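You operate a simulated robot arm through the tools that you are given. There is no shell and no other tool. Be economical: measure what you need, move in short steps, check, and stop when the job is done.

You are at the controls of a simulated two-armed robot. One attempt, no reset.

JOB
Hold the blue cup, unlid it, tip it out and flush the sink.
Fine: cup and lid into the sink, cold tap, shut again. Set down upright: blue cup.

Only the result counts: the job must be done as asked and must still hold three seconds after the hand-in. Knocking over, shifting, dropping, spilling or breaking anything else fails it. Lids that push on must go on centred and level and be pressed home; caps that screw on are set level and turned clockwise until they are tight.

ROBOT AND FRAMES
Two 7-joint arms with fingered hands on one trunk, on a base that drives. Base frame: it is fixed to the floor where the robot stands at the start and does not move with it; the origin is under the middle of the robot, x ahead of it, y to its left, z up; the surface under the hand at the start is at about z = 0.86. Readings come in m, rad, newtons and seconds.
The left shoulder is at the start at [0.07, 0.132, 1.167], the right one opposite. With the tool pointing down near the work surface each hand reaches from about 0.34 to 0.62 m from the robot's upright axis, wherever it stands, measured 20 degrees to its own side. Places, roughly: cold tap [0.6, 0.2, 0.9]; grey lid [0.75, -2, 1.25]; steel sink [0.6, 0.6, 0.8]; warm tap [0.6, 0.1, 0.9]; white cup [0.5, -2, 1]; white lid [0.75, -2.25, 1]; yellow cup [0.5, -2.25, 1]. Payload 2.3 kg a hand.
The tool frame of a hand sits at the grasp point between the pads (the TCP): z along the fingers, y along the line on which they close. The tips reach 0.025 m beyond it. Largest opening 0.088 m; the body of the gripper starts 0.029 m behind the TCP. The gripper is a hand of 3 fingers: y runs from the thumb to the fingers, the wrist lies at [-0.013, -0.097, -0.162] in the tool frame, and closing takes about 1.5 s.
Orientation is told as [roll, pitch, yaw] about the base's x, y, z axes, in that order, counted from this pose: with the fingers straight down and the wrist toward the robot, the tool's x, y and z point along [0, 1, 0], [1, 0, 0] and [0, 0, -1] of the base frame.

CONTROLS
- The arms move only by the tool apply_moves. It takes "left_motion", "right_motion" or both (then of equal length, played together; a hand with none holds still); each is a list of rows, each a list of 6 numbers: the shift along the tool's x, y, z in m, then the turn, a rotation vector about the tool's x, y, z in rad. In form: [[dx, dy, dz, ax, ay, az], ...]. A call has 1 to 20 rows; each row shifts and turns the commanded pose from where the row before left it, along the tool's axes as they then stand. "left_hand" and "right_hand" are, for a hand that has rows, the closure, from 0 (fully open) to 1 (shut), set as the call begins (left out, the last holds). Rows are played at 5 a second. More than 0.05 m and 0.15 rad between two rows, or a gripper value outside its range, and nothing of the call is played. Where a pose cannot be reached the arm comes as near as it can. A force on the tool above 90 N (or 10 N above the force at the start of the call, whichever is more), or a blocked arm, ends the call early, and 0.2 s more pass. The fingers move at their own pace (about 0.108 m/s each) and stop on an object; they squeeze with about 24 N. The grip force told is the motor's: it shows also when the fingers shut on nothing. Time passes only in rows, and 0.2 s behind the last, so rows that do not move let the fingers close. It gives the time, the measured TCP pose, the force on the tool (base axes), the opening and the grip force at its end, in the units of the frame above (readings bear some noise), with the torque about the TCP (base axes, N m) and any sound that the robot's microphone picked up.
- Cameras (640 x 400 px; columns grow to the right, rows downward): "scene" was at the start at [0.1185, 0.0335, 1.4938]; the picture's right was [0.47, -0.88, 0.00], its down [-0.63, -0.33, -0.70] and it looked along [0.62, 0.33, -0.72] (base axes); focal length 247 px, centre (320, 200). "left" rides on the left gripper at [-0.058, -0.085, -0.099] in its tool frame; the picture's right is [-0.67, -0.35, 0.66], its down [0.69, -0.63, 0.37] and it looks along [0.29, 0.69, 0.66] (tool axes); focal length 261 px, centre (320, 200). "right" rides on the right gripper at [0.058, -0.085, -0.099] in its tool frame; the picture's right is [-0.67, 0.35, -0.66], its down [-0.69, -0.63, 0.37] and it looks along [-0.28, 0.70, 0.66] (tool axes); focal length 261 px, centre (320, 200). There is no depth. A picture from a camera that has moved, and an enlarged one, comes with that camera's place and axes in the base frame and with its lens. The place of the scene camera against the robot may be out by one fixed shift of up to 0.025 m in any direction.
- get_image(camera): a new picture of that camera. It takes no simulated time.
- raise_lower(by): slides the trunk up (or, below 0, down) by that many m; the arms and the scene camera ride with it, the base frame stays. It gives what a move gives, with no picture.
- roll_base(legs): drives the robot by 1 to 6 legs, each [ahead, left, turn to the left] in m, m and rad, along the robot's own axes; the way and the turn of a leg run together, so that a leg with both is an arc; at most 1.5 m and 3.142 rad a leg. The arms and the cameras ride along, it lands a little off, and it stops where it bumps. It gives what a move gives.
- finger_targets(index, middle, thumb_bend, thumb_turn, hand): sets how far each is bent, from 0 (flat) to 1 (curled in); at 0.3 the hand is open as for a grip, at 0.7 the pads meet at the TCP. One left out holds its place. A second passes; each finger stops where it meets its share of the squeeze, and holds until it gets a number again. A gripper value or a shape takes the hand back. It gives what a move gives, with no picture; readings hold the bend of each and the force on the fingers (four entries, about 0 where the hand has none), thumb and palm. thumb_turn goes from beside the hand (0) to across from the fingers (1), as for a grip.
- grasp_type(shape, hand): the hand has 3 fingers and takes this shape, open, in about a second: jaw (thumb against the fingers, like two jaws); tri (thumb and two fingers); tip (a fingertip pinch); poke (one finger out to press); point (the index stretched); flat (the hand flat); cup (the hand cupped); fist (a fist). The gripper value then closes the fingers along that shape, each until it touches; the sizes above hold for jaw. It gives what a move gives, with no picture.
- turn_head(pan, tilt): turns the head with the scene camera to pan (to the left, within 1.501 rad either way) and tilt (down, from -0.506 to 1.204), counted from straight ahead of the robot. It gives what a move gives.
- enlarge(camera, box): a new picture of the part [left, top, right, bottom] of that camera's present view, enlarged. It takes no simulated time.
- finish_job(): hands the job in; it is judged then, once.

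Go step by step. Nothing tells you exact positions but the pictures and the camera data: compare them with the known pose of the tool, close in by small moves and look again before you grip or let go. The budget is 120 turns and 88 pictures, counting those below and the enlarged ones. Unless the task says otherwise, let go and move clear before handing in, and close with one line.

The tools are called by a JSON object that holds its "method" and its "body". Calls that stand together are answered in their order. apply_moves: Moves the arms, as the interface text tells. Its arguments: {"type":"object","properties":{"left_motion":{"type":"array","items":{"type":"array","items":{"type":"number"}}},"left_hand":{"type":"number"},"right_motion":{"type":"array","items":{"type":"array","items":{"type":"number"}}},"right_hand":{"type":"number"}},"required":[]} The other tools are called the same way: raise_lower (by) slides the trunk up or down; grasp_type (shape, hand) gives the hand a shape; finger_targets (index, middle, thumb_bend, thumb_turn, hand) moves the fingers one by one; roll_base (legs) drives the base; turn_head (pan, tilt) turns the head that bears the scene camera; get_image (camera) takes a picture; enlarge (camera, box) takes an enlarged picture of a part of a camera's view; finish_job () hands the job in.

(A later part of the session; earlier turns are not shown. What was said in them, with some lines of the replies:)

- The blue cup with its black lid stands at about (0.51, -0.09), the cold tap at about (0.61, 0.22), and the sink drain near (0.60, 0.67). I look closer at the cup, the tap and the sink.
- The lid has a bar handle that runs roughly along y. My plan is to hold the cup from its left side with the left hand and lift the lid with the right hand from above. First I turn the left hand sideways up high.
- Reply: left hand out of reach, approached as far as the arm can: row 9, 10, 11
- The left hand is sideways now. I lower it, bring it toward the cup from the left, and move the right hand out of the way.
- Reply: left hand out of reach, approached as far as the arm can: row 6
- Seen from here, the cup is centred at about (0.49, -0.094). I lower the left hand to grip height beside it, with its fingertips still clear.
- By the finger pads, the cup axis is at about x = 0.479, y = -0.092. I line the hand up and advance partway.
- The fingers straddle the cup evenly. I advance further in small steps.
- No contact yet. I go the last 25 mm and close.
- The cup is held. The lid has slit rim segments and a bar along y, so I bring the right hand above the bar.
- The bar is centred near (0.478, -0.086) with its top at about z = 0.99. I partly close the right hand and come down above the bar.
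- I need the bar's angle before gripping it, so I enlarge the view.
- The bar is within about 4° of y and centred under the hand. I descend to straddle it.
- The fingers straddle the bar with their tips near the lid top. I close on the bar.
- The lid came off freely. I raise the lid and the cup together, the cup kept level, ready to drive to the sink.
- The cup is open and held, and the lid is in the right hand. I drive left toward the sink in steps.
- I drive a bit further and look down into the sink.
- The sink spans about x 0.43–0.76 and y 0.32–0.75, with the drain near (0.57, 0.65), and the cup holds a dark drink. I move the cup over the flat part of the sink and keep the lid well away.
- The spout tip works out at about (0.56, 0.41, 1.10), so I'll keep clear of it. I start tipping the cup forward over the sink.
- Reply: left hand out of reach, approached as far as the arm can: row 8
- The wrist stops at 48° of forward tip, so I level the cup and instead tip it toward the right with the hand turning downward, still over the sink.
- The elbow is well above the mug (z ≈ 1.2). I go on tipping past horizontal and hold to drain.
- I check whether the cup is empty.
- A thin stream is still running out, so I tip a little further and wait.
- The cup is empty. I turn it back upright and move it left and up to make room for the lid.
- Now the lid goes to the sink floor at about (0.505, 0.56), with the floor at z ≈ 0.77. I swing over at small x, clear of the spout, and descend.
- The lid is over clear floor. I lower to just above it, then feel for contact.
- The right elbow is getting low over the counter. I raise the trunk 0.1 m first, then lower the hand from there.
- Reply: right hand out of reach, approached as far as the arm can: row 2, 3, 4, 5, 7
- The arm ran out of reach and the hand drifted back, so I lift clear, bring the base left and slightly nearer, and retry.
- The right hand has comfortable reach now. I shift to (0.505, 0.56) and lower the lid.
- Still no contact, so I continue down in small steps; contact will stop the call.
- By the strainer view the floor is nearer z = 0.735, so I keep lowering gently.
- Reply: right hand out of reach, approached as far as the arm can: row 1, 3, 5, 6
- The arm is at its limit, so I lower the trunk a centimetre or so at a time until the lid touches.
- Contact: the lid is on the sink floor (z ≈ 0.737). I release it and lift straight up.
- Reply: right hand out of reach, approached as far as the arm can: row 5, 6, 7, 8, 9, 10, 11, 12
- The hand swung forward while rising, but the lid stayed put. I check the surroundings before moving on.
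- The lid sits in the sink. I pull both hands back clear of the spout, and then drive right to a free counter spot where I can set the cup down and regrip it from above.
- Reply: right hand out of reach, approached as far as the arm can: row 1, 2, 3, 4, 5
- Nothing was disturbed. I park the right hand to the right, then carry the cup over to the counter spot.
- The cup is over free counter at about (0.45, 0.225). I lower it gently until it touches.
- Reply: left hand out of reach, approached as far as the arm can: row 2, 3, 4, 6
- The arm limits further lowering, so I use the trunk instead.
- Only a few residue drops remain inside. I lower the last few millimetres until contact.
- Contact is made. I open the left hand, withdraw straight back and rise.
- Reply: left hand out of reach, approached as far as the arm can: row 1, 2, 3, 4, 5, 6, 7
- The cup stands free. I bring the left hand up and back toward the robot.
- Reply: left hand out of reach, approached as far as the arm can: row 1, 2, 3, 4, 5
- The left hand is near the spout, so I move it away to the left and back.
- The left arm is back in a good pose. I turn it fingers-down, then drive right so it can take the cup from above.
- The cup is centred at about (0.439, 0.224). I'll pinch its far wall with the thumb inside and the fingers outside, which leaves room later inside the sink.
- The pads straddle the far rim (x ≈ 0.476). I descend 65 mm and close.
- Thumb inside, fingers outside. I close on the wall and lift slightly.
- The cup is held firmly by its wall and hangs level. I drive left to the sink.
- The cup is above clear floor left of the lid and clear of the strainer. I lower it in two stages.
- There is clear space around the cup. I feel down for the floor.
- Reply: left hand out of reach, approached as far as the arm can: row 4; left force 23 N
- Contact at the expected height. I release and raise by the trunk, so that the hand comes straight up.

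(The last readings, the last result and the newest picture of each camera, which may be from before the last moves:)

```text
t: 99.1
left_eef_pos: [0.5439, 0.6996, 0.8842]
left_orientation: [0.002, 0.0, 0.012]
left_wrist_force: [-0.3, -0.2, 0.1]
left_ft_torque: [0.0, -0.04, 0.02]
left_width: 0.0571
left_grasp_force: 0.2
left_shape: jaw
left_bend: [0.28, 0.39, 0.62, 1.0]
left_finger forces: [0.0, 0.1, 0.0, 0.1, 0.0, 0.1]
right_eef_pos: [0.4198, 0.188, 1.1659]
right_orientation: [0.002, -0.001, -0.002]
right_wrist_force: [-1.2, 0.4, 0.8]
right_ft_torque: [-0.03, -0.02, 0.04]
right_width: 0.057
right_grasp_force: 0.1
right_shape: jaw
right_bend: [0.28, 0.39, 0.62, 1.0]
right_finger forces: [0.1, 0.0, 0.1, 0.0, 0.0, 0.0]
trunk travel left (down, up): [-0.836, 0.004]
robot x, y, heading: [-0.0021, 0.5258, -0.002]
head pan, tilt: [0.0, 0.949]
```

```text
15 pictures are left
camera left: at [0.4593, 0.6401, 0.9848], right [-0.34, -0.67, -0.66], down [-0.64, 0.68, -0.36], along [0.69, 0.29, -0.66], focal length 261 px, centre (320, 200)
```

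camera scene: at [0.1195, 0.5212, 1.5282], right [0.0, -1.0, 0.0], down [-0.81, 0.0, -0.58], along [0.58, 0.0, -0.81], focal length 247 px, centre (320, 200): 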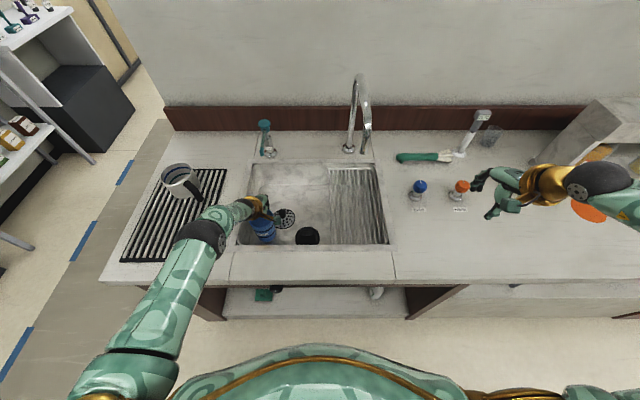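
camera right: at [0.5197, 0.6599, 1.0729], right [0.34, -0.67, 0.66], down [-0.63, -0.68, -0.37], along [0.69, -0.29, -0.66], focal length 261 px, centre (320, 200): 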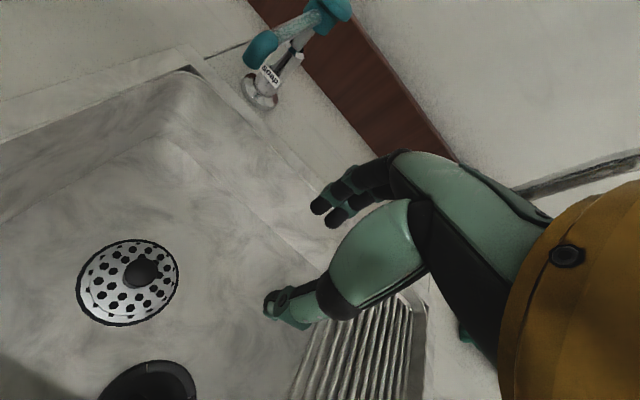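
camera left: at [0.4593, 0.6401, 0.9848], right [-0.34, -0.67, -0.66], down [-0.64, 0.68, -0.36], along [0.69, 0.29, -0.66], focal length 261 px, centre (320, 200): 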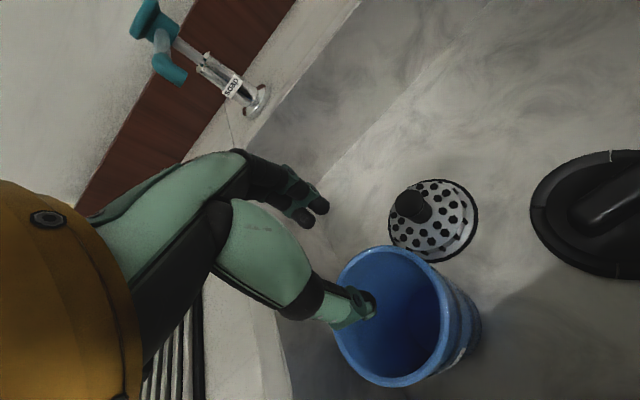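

The cup stands upright and free in the sink. I raise the left hand well clear.

{"method": "apply_moves", "body": {"left_motion": [[0, 0, -0.02, 0, 0, 0], [0, 0, -0.03, 0, 0, 0], [0, 0, -0.04, 0, 0, 0], [0, -0.01, -0.04, 0, 0, 0], [0, -0.02, -0.04, 0, 0, 0], [0, -0.03, -0.02, 0, 0, 0], [0, -0.03, -0.01, 0, 0, 0]]}}

{"method": "get_image", "body": {"camera": "scene"}}

```text
t: 100.7
left_eef_pos: [0.4532, 0.6976, 1.0851]
left_orientation: [0.004, -0.002, 0.01]
left_wrist_force: [-0.1, -0.4, 0.5]
left_ft_torque: [-0.01, -0.04, 0.02]
left_width: 0.0572
left_grasp_force: 0.1
left_shape: jaw
left_bend: [0.28, 0.39, 0.62, 1.0]
left_finger forces: [0.0, 0.0, 0.0, 0.0, 0.1, 0.0]
right_eef_pos: [0.4162, 0.1886, 1.1672]
right_orientation: [0.002, -0.002, -0.002]
right_wrist_force: [-0.5, -0.2, -0.9]
right_ft_torque: [0.01, -0.01, 0.0]
right_width: 0.0571
right_grasp_force: 0.1
right_shape: jaw
right_bend: [0.28, 0.39, 0.62, 1.0]
right_finger forces: [0.0, 0.0, 0.1, 0.1, 0.0, 0.0]
trunk travel left (down, up): [-0.836, 0.004]
robot x, y, heading: [-0.0026, 0.5249, -0.004]
head pan, tilt: [0.0, 0.949]
```

```text
14 pictures are left
camera scene: at [0.1176, 0.5208, 1.5933], right [0.0, -1.0, 0.0], down [-0.81, 0.0, -0.58], along [0.58, 0.0, -0.81], focal length 247 px, centre (320, 200)
```

scene: 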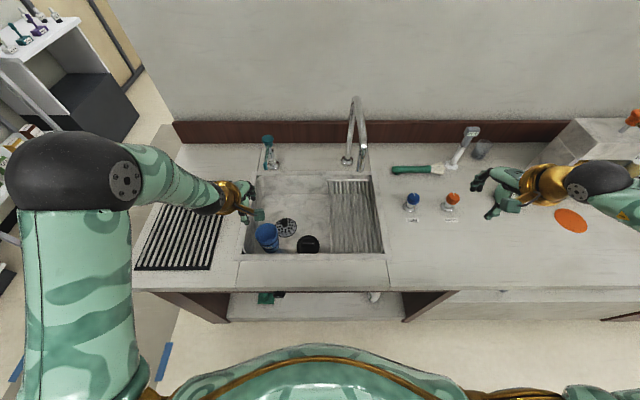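

Now the cold tap. I lower the trunk again and drive so that the right hand reaches the knob at about (0.595, 0.21).

{"method": "raise_lower", "body": {"by": -0.05}}

{"method": "roll_base", "body": {"legs": [[0, -0.17, 0], [0.05, 0, 0]]}}

{"method": "apply_moves", "body": {"right_motion": [[0.035, 0.02, 0, 0, 0, 0], [0.035, 0.02, 0, 0, 0, 0], [0.035, 0.02, 0, 0, 0, 0], [0.035, 0.02, 0.01, 0, 0, 0], [0.03, 0.02, 0.02, 0, 0, 0], [0.02, 0.02, 0.03, 0, 0, 0], [0, 0.01, 0.04, 0, 0, 0]]}}

{"method": "get_image", "body": {"camera": "right"}}

```text
t: 101.6
left_eef_pos: [0.4547, 0.6987, 1.0348]
left_orientation: [0.002, 0.001, 0.009]
left_wrist_force: [-0.2, 0.2, 0.2]
left_ft_torque: [0.0, -0.01, -0.02]
left_width: 0.0572
left_grasp_force: 0.0
left_shape: jaw
left_bend: [0.28, 0.39, 0.62, 1.0]
left_finger forces: [0.0, 0.0, 0.1, 0.0, 0.0, 0.1]
right_eef_pos: [0.4185, 0.1884, 1.1176]
right_orientation: [0.003, -0.001, -0.001]
right_wrist_force: [-1.0, 0.9, 0.5]
right_ft_torque: [0.01, -0.01, 0.03]
right_width: 0.0569
right_grasp_force: 0.0
right_shape: jaw
right_bend: [0.28, 0.39, 0.62, 1.0]
right_finger forces: [0.0, 0.1, 0.0, 0.1, 0.1, 0.0]
trunk travel left (down, up): [-0.786, 0.054]
robot x, y, heading: [-0.0006, 0.525, -0.003]
head pan, tilt: [0.0, 0.949]
```

```text
t: 103.6
left_eef_pos: [0.4969, 0.5296, 1.0384]
left_orientation: [-0.001, -0.007, 0.011]
left_wrist_force: [-1.1, -1.9, 0.0]
left_ft_torque: [-0.04, -0.02, -0.01]
left_width: 0.0569
left_grasp_force: 0.1
left_shape: jaw
left_bend: [0.28, 0.39, 0.62, 1.0]
left_finger forces: [0.1, 0.0, 0.0, 0.0, 0.1, 0.0]
right_eef_pos: [0.4608, 0.0203, 1.1218]
right_orientation: [0.001, -0.009, -0.003]
right_wrist_force: [-0.1, -0.2, 0.3]
right_ft_torque: [-0.02, -0.04, -0.01]
right_width: 0.0569
right_grasp_force: 0.0
right_shape: jaw
right_bend: [0.28, 0.39, 0.62, 1.0]
right_finger forces: [0.0, 0.1, 0.0, 0.0, 0.0, 0.1]
trunk travel left (down, up): [-0.786, 0.054]
robot x, y, heading: [0.0468, 0.359, 0.001]
head pan, tilt: [0.0, 0.949]
```

```text
t: 105.2
left_eef_pos: [0.5048, 0.5295, 1.0351]
left_orientation: [0.004, 0.001, 0.012]
left_wrist_force: [-0.3, 0.4, 0.5]
left_ft_torque: [0.02, -0.02, 0.01]
left_width: 0.0571
left_grasp_force: 0.0
left_shape: jaw
left_bend: [0.28, 0.39, 0.62, 1.0]
left_finger forces: [0.1, 0.0, 0.0, 0.0, 0.0, 0.0]
right_eef_pos: [0.6, 0.2096, 1.0164]
right_orientation: [0.002, 0.001, -0.002]
right_wrist_force: [0.3, 0.2, -0.7]
right_ft_torque: [0.03, 0.0, 0.01]
right_width: 0.0571
right_grasp_force: 0.0
right_shape: jaw
right_bend: [0.28, 0.39, 0.62, 1.0]
right_finger forces: [0.1, 0.0, 0.0, 0.0, 0.1, 0.1]
trunk travel left (down, up): [-0.786, 0.054]
robot x, y, heading: [0.0478, 0.3622, -0.003]
head pan, tilt: [0.0, 0.949]
```

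```text
13 pictures are left
camera right: at [0.5143, 0.2665, 1.1169], right [0.35, -0.67, 0.65], down [-0.63, -0.68, -0.37], along [0.69, -0.29, -0.66], focal length 261 px, centre (320, 200)
```

right: 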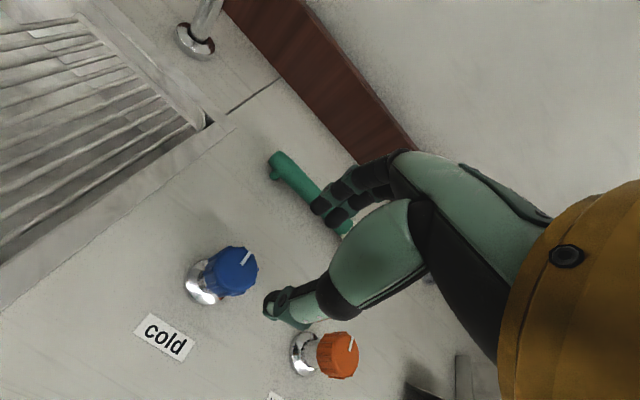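

The cold knob axis is at (0.593, 0.218) with its top at about z = 0.94. I centre over it, descend and grip.

{"method": "apply_moves", "body": {"right_motion": [[0.009, -0.007, 0.01, 0, 0, 0], [0, 0, 0.02, 0, 0, 0], [0, 0, 0.02, 0, 0, 0], [0, 0, 0.015, 0, 0, 0], [0, 0, 0.012, 0, 0, 0], [0, 0, 0.008, 0, 0, 0]]}}

{"method": "enlarge", "body": {"camera": "right", "box": [120, 120, 440, 360]}}

```text
t: 106.6
left_eef_pos: [0.504, 0.5296, 1.0356]
left_orientation: [0.003, -0.001, 0.011]
left_wrist_force: [0.5, 0.4, -0.4]
left_ft_torque: [-0.02, 0.0, 0.04]
left_width: 0.0571
left_grasp_force: 0.0
left_shape: jaw
left_bend: [0.28, 0.39, 0.62, 1.0]
left_finger forces: [0.1, 0.0, 0.1, 0.1, 0.0, 0.0]
right_eef_pos: [0.5924, 0.2181, 0.934]
right_orientation: [0.002, -0.003, -0.004]
right_wrist_force: [-0.8, -0.4, 0.5]
right_ft_torque: [0.04, 0.0, 0.04]
right_width: 0.0571
right_grasp_force: 0.1
right_shape: jaw
right_bend: [0.28, 0.39, 0.62, 1.0]
right_finger forces: [0.1, 0.1, 0.0, 0.0, 0.1, 0.1]
trunk travel left (down, up): [-0.786, 0.054]
robot x, y, heading: [0.0536, 0.3578, -0.004]
head pan, tilt: [0.0, 0.949]
```

```text
1.67 times, centred on (280, 240) of right
camera zoom: at [0.5062, 0.2758, 1.0334], right [0.35, -0.67, 0.66], down [-0.63, -0.68, -0.37], along [0.69, -0.29, -0.66], focal length 434 px, centre (387, 133)
```

zoom: 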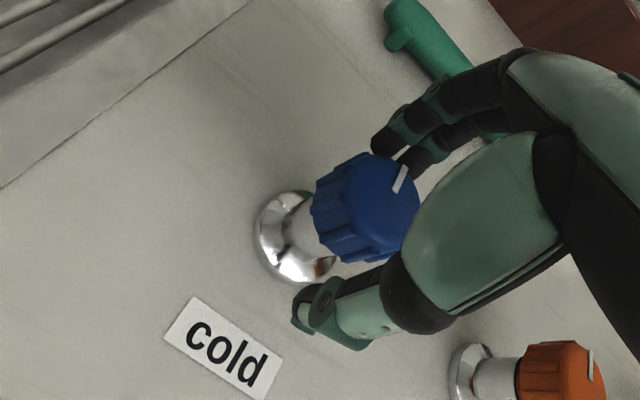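

The knob is between the thumb and fingers. I close and turn it counter-clockwise a little to see whether it opens.

{"method": "apply_moves", "body": {"right_motion": [[0, 0, 0, 0, 0, 0], [0, 0, 0, 0, 0, 0], [0, 0, 0, 0, 0, 0], [0, 0, 0, 0, 0, 0], [0, 0, 0, 0, 0, 0]], "right_hand": 1}}

{"method": "apply_moves", "body": {"right_motion": [[0, 0, 0, 0, 0, -0.1], [0, 0, 0, 0, 0, -0.1], [0, 0, 0, 0, 0, -0.1], [0, 0, 0, 0, 0, -0.1], [0, 0, 0, 0, 0, -0.1]]}}

{"method": "get_image", "body": {"camera": "scene"}}

```text
t: 107.8
left_eef_pos: [0.5036, 0.5284, 1.0348]
left_orientation: [0.003, 0.0, 0.01]
left_wrist_force: [-0.8, 1.1, 0.6]
left_ft_torque: [0.02, -0.01, 0.01]
left_width: 0.0571
left_grasp_force: 0.1
left_shape: jaw
left_bend: [0.28, 0.39, 0.62, 1.0]
left_finger forces: [0.0, 0.0, 0.1, 0.1, 0.0, 0.0]
right_eef_pos: [0.5926, 0.2188, 0.9326]
right_orientation: [0.002, 0.0, -0.004]
right_wrist_force: [-1.2, 0.4, -3.5]
right_ft_torque: [0.0, -0.02, 0.01]
right_width: 0.0301
right_grasp_force: 24.4
right_shape: jaw
right_bend: [0.74, 0.45, 0.74, 1.0]
right_finger forces: [13.4, 7.6, 0.1, 0.1, 21.7, 0.0]
trunk travel left (down, up): [-0.786, 0.054]
robot x, y, heading: [0.0547, 0.3527, -0.002]
head pan, tilt: [0.0, 0.949]
```

```text
t: 109.0
left_eef_pos: [0.5048, 0.5296, 1.035]
left_orientation: [0.002, -0.001, 0.01]
left_wrist_force: [0.1, 0.2, -0.3]
left_ft_torque: [-0.02, -0.01, -0.02]
left_width: 0.0572
left_grasp_force: 0.2
left_shape: jaw
left_bend: [0.28, 0.39, 0.62, 1.0]
left_finger forces: [0.1, 0.1, 0.0, 0.0, 0.0, 0.0]
right_eef_pos: [0.5915, 0.2174, 0.933]
right_orientation: [-0.006, -0.001, 0.442]
right_wrist_force: [-0.7, -2.7, -1.5]
right_ft_torque: [-0.06, 0.03, -0.01]
right_width: 0.0297
right_grasp_force: 23.8
right_shape: jaw
right_bend: [0.74, 0.44, 0.74, 1.0]
right_finger forces: [13.4, 7.9, 0.0, 0.1, 22.9, 0.0]
right hand out of reach, approached as far as the arm can: row 5
trunk travel left (down, up): [-0.786, 0.054]
robot x, y, heading: [0.0504, 0.3568, 0.001]
head pan, tilt: [0.0, 0.949]
```

```text
11 pictures are left
camera scene: at [0.1679, 0.3526, 1.5432], right [0.0, -1.0, 0.0], down [-0.81, 0.0, -0.58], along [0.58, 0.0, -0.81], focal length 247 px, centre (320, 200)
```

scene: 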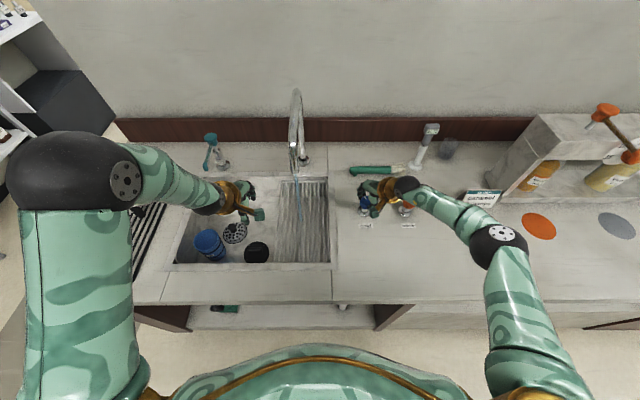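

I think I see a thin stream under the spout, so I enlarge to confirm.

{"method": "enlarge", "body": {"camera": "scene", "box": [180, 100, 380, 280]}}

```text
2.22 times, centred on (280, 190) of scene
camera zoom: at [0.1679, 0.3526, 1.5432], right [0.0, -1.0, 0.0], down [-0.81, 0.0, -0.58], along [0.58, 0.0, -0.81], focal length 549 px, centre (409, 222)
```

zoom: 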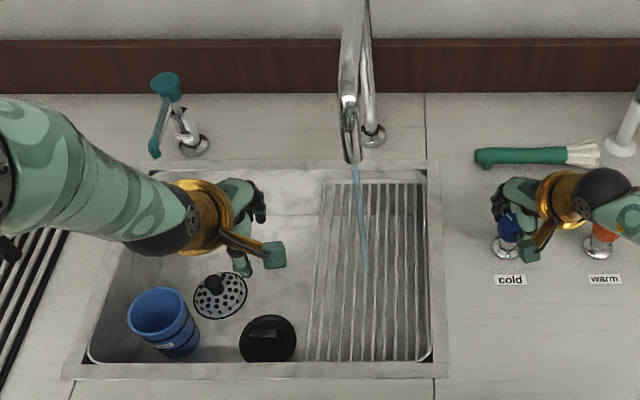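

Water runs cold into the sink. I let it flush for about ten seconds.

{"method": "apply_moves", "body": {"right_motion": [[0, 0, 0, 0, 0, 0], [0, 0, 0, 0, 0, 0], [0, 0, 0, 0, 0, 0], [0, 0, 0, 0, 0, 0], [0, 0, 0, 0, 0, 0], [0, 0, 0, 0, 0, 0], [0, 0, 0, 0, 0, 0], [0, 0, 0, 0, 0, 0], [0, 0, 0, 0, 0, 0], [0, 0, 0, 0, 0, 0], [0, 0, 0, 0, 0, 0], [0, 0, 0, 0, 0, 0], [0, 0, 0, 0, 0, 0], [0, 0, 0, 0, 0, 0], [0, 0, 0, 0, 0, 0], [0, 0, 0, 0, 0, 0], [0, 0, 0, 0, 0, 0], [0, 0, 0, 0, 0, 0], [0, 0, 0, 0, 0, 0], [0, 0, 0, 0, 0, 0]]}}

{"method": "apply_moves", "body": {"right_motion": [[0, 0, 0, 0, 0, 0], [0, 0, 0, 0, 0, 0], [0, 0, 0, 0, 0, 0], [0, 0, 0, 0, 0, 0], [0, 0, 0, 0, 0, 0], [0, 0, 0, 0, 0, 0], [0, 0, 0, 0, 0, 0], [0, 0, 0, 0, 0, 0], [0, 0, 0, 0, 0, 0], [0, 0, 0, 0, 0, 0], [0, 0, 0, 0, 0, 0], [0, 0, 0, 0, 0, 0], [0, 0, 0, 0, 0, 0], [0, 0, 0, 0, 0, 0], [0, 0, 0, 0, 0, 0], [0, 0, 0, 0, 0, 0], [0, 0, 0, 0, 0, 0], [0, 0, 0, 0, 0, 0], [0, 0, 0, 0, 0, 0], [0, 0, 0, 0, 0, 0]]}}

{"method": "enlarge", "body": {"camera": "scene", "box": [180, 100, 420, 280]}}

```text
t: 113.2
left_eef_pos: [0.5026, 0.527, 1.0354]
left_orientation: [0.005, 0.0, 0.01]
left_wrist_force: [-0.2, 0.0, -0.2]
left_ft_torque: [-0.02, -0.02, 0.03]
left_width: 0.0573
left_grasp_force: 0.1
left_shape: jaw
left_bend: [0.28, 0.39, 0.62, 1.0]
left_finger forces: [0.0, 0.0, 0.1, 0.0, 0.1, 0.0]
right_eef_pos: [0.5926, 0.2168, 0.9334]
right_orientation: [-0.002, -0.005, 0.441]
right_wrist_force: [-4.1, -1.7, -5.4]
right_ft_torque: [-0.08, 0.1, -0.04]
right_width: 0.0293
right_grasp_force: 24.0
right_shape: jaw
right_bend: [0.74, 0.45, 0.74, 1.0]
right_finger forces: [12.9, 7.3, 0.1, 0.0, 24.3, 0.1]
trunk travel left (down, up): [-0.786, 0.054]
robot x, y, heading: [0.0479, 0.3573, -0.003]
head pan, tilt: [0.0, 0.949]
```

```text
t: 117.4
left_eef_pos: [0.5028, 0.5274, 1.0358]
left_orientation: [0.003, -0.001, 0.009]
left_wrist_force: [-0.3, -0.3, 0.4]
left_ft_torque: [0.01, -0.02, 0.02]
left_width: 0.0574
left_grasp_force: 0.0
left_shape: jaw
left_bend: [0.28, 0.39, 0.62, 1.0]
left_finger forces: [0.0, 0.0, 0.0, 0.1, 0.1, 0.0]
right_eef_pos: [0.591, 0.2171, 0.9338]
right_orientation: [-0.001, -0.004, 0.442]
right_wrist_force: [-3.6, -2.0, -5.6]
right_ft_torque: [-0.04, 0.1, -0.04]
right_width: 0.0292
right_grasp_force: 24.4
right_shape: jaw
right_bend: [0.74, 0.45, 0.74, 1.0]
right_finger forces: [12.8, 7.4, 0.0, 0.0, 24.3, 0.1]
trunk travel left (down, up): [-0.786, 0.054]
robot x, y, heading: [0.047, 0.3564, -0.001]
head pan, tilt: [0.0, 0.949]
```

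```text
2.22 times, centred on (300, 190) of scene
camera zoom: at [0.1683, 0.3506, 1.5432], right [0.0, -1.0, 0.0], down [-0.81, 0.0, -0.58], along [0.58, 0.0, -0.81], focal length 549 px, centre (364, 222)
```

zoom: 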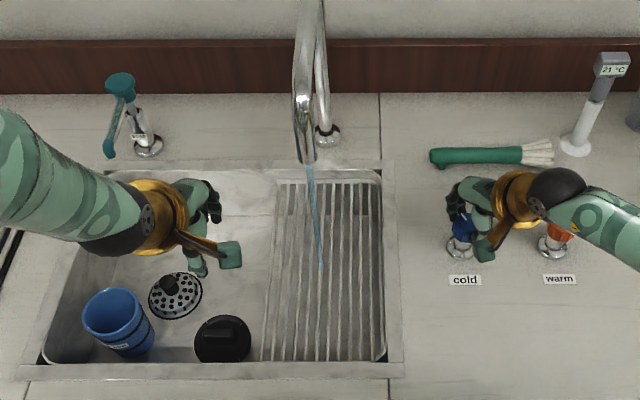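

Flushed. I turn the knob back clockwise to shut.

{"method": "apply_moves", "body": {"right_motion": [[0, 0, 0, 0, 0, 0.1], [0, 0, 0, 0, 0, 0.1], [0, 0, 0, 0, 0, 0.1], [0, 0, 0, 0, 0, 0.1], [0, 0, 0, 0, 0, 0.045]]}}

{"method": "enlarge", "body": {"camera": "scene", "box": [240, 120, 420, 260]}}

```text
t: 118.6
left_eef_pos: [0.504, 0.5299, 1.0352]
left_orientation: [0.002, 0.0, 0.011]
left_wrist_force: [0.1, 0.2, -1.2]
left_ft_torque: [-0.01, -0.01, -0.01]
left_width: 0.0573
left_grasp_force: 0.0
left_shape: jaw
left_bend: [0.28, 0.39, 0.62, 1.0]
left_finger forces: [0.0, 0.1, 0.1, 0.1, 0.0, 0.0]
right_eef_pos: [0.5922, 0.2203, 0.932]
right_orientation: [0.001, -0.004, -0.005]
right_wrist_force: [-2.4, 2.4, -4.2]
right_ft_torque: [0.07, 0.06, 0.05]
right_width: 0.0292
right_grasp_force: 23.7
right_shape: jaw
right_bend: [0.74, 0.45, 0.74, 1.0]
right_finger forces: [14.4, 7.8, 0.0, 0.0, 23.5, 0.0]
trunk travel left (down, up): [-0.786, 0.054]
robot x, y, heading: [0.0492, 0.36, 0.001]
head pan, tilt: [0.0, 0.949]
```

```text
2.86 times, centred on (330, 190) of scene
camera zoom: at [0.1687, 0.3532, 1.5431], right [0.0, -1.0, 0.0], down [-0.81, 0.0, -0.58], along [0.58, 0.0, -0.81], focal length 706 px, centre (291, 229)
```

zoom: 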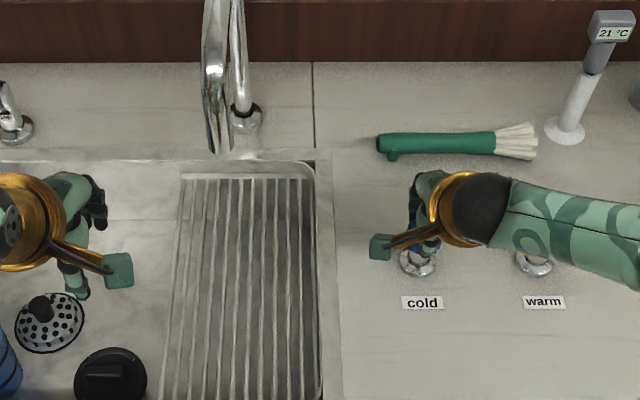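

The stream has stopped. I press a touch further clockwise to be sure it is fully shut.

{"method": "apply_moves", "body": {"right_motion": [[0, 0, 0, 0, 0, 0.03], [0, 0, 0, 0, 0, 0.03]]}}

{"method": "apply_moves", "body": {"right_motion": [[0, 0, 0, 0, 0, 0], [0, 0, 0, 0, 0, 0], [0, 0, 0, 0, 0, 0], [0, 0, 0, 0, 0, 0], [0, 0, -0.02, 0, 0, 0], [0, 0, -0.03, 0, 0, 0], [0, 0, -0.03, 0, 0, 0], [0, 0, -0.03, 0, 0, 0], [0, -0.02, -0.03, 0, 0, 0], [-0.02, -0.03, 0, 0, 0, 0], [-0.02, -0.03, 0, 0, 0, 0]], "right_hand": 0.35}}

{"method": "get_image", "body": {"camera": "scene"}}

{"method": "enlarge", "body": {"camera": "scene", "box": [170, 120, 410, 270]}}

```text
t: 119.2
left_eef_pos: [0.5047, 0.53, 1.035]
left_orientation: [0.001, 0.002, 0.01]
left_wrist_force: [0.2, 0.6, 0.3]
left_ft_torque: [0.01, 0.01, -0.03]
left_width: 0.0571
left_grasp_force: 0.1
left_shape: jaw
left_bend: [0.28, 0.39, 0.62, 1.0]
left_finger forces: [0.0, 0.0, 0.0, 0.1, 0.0, 0.1]
right_eef_pos: [0.5929, 0.2205, 0.9329]
right_orientation: [-0.001, -0.003, -0.066]
right_wrist_force: [-1.6, 3.8, -3.2]
right_ft_torque: [0.07, 0.07, 0.08]
right_width: 0.029
right_grasp_force: 23.7
right_shape: jaw
right_bend: [0.74, 0.45, 0.74, 1.0]
right_finger forces: [14.8, 7.8, 0.0, 0.0, 23.0, 0.0]
trunk travel left (down, up): [-0.786, 0.054]
robot x, y, heading: [0.0499, 0.3572, 0.002]
head pan, tilt: [0.0, 0.949]
```

```text
t: 121.6
left_eef_pos: [0.5035, 0.5278, 1.0357]
left_orientation: [0.004, 0.002, 0.009]
left_wrist_force: [-0.4, 0.2, 0.3]
left_ft_torque: [-0.02, -0.03, 0.03]
left_width: 0.0571
left_grasp_force: 0.1
left_shape: jaw
left_bend: [0.28, 0.39, 0.62, 1.0]
left_finger forces: [0.1, 0.1, 0.1, 0.0, 0.0, 0.0]
right_eef_pos: [0.507, 0.1838, 1.0737]
right_orientation: [0.0, -0.005, -0.063]
right_wrist_force: [1.4, -0.5, 0.0]
right_ft_torque: [0.0, 0.01, -0.01]
right_width: 0.0568
right_grasp_force: 0.1
right_shape: jaw
right_bend: [0.28, 0.39, 0.62, 1.0]
right_finger forces: [0.0, 0.1, 0.1, 0.1, 0.0, 0.0]
trunk travel left (down, up): [-0.786, 0.054]
robot x, y, heading: [0.0458, 0.3554, -0.001]
head pan, tilt: [0.0, 0.949]
```

```text
7 pictures are left
camera scene: at [0.1669, 0.3508, 1.5433], right [0.0, -1.0, 0.0], down [-0.81, 0.0, -0.58], along [0.58, 0.0, -0.81], focal length 247 px, centre (320, 200)
```

scene: 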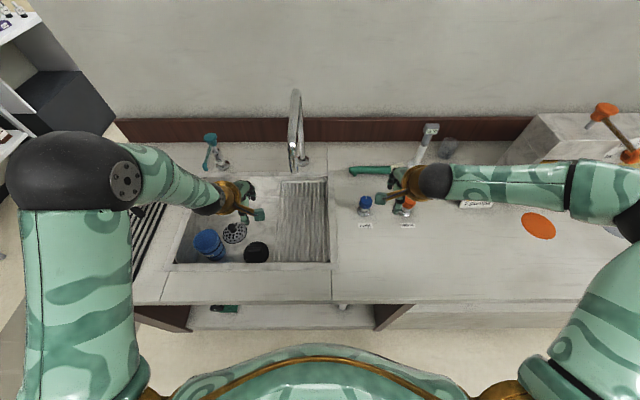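

```text
2.67 times, centred on (290, 195) of scene
camera zoom: at [0.1669, 0.3508, 1.5433], right [0.0, -1.0, 0.0], down [-0.81, 0.0, -0.58], along [0.58, 0.0, -0.81], focal length 659 px, centre (400, 213)
```

zoom: 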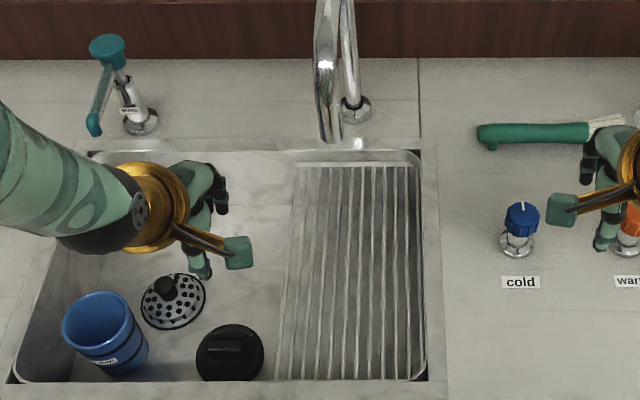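

The tap is shut with its mark back at the start. I take one last close look at the cup and lid.

{"method": "enlarge", "body": {"camera": "scene", "box": [180, 210, 280, 270]}}

```text
6.40 times, centred on (230, 240) of scene
camera zoom: at [0.1669, 0.3508, 1.5433], right [0.0, -1.0, 0.0], down [-0.81, 0.0, -0.58], along [0.58, 0.0, -0.81], focal length 1582 px, centre (896, -56)
```

zoom: 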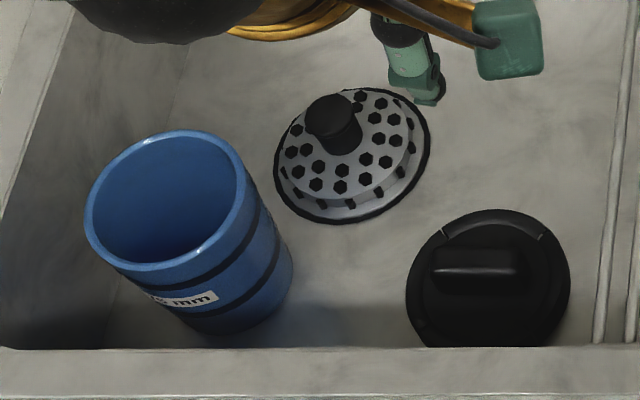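

The cup stands upright and empty in the sink with the lid beside it. The cold tap is shut and both hands are clear, so I hand in.

{"method": "finish_job", "body": {}}

```text
The job is handed in.
```

I took the lid off the blue cup, tipped the cup out into the sink, and flushed the sink with cold water for about ten seconds before shutting the tap. The empty cup now stands upright in the sink with the lid beside it, and nothing else was knocked or spilled.
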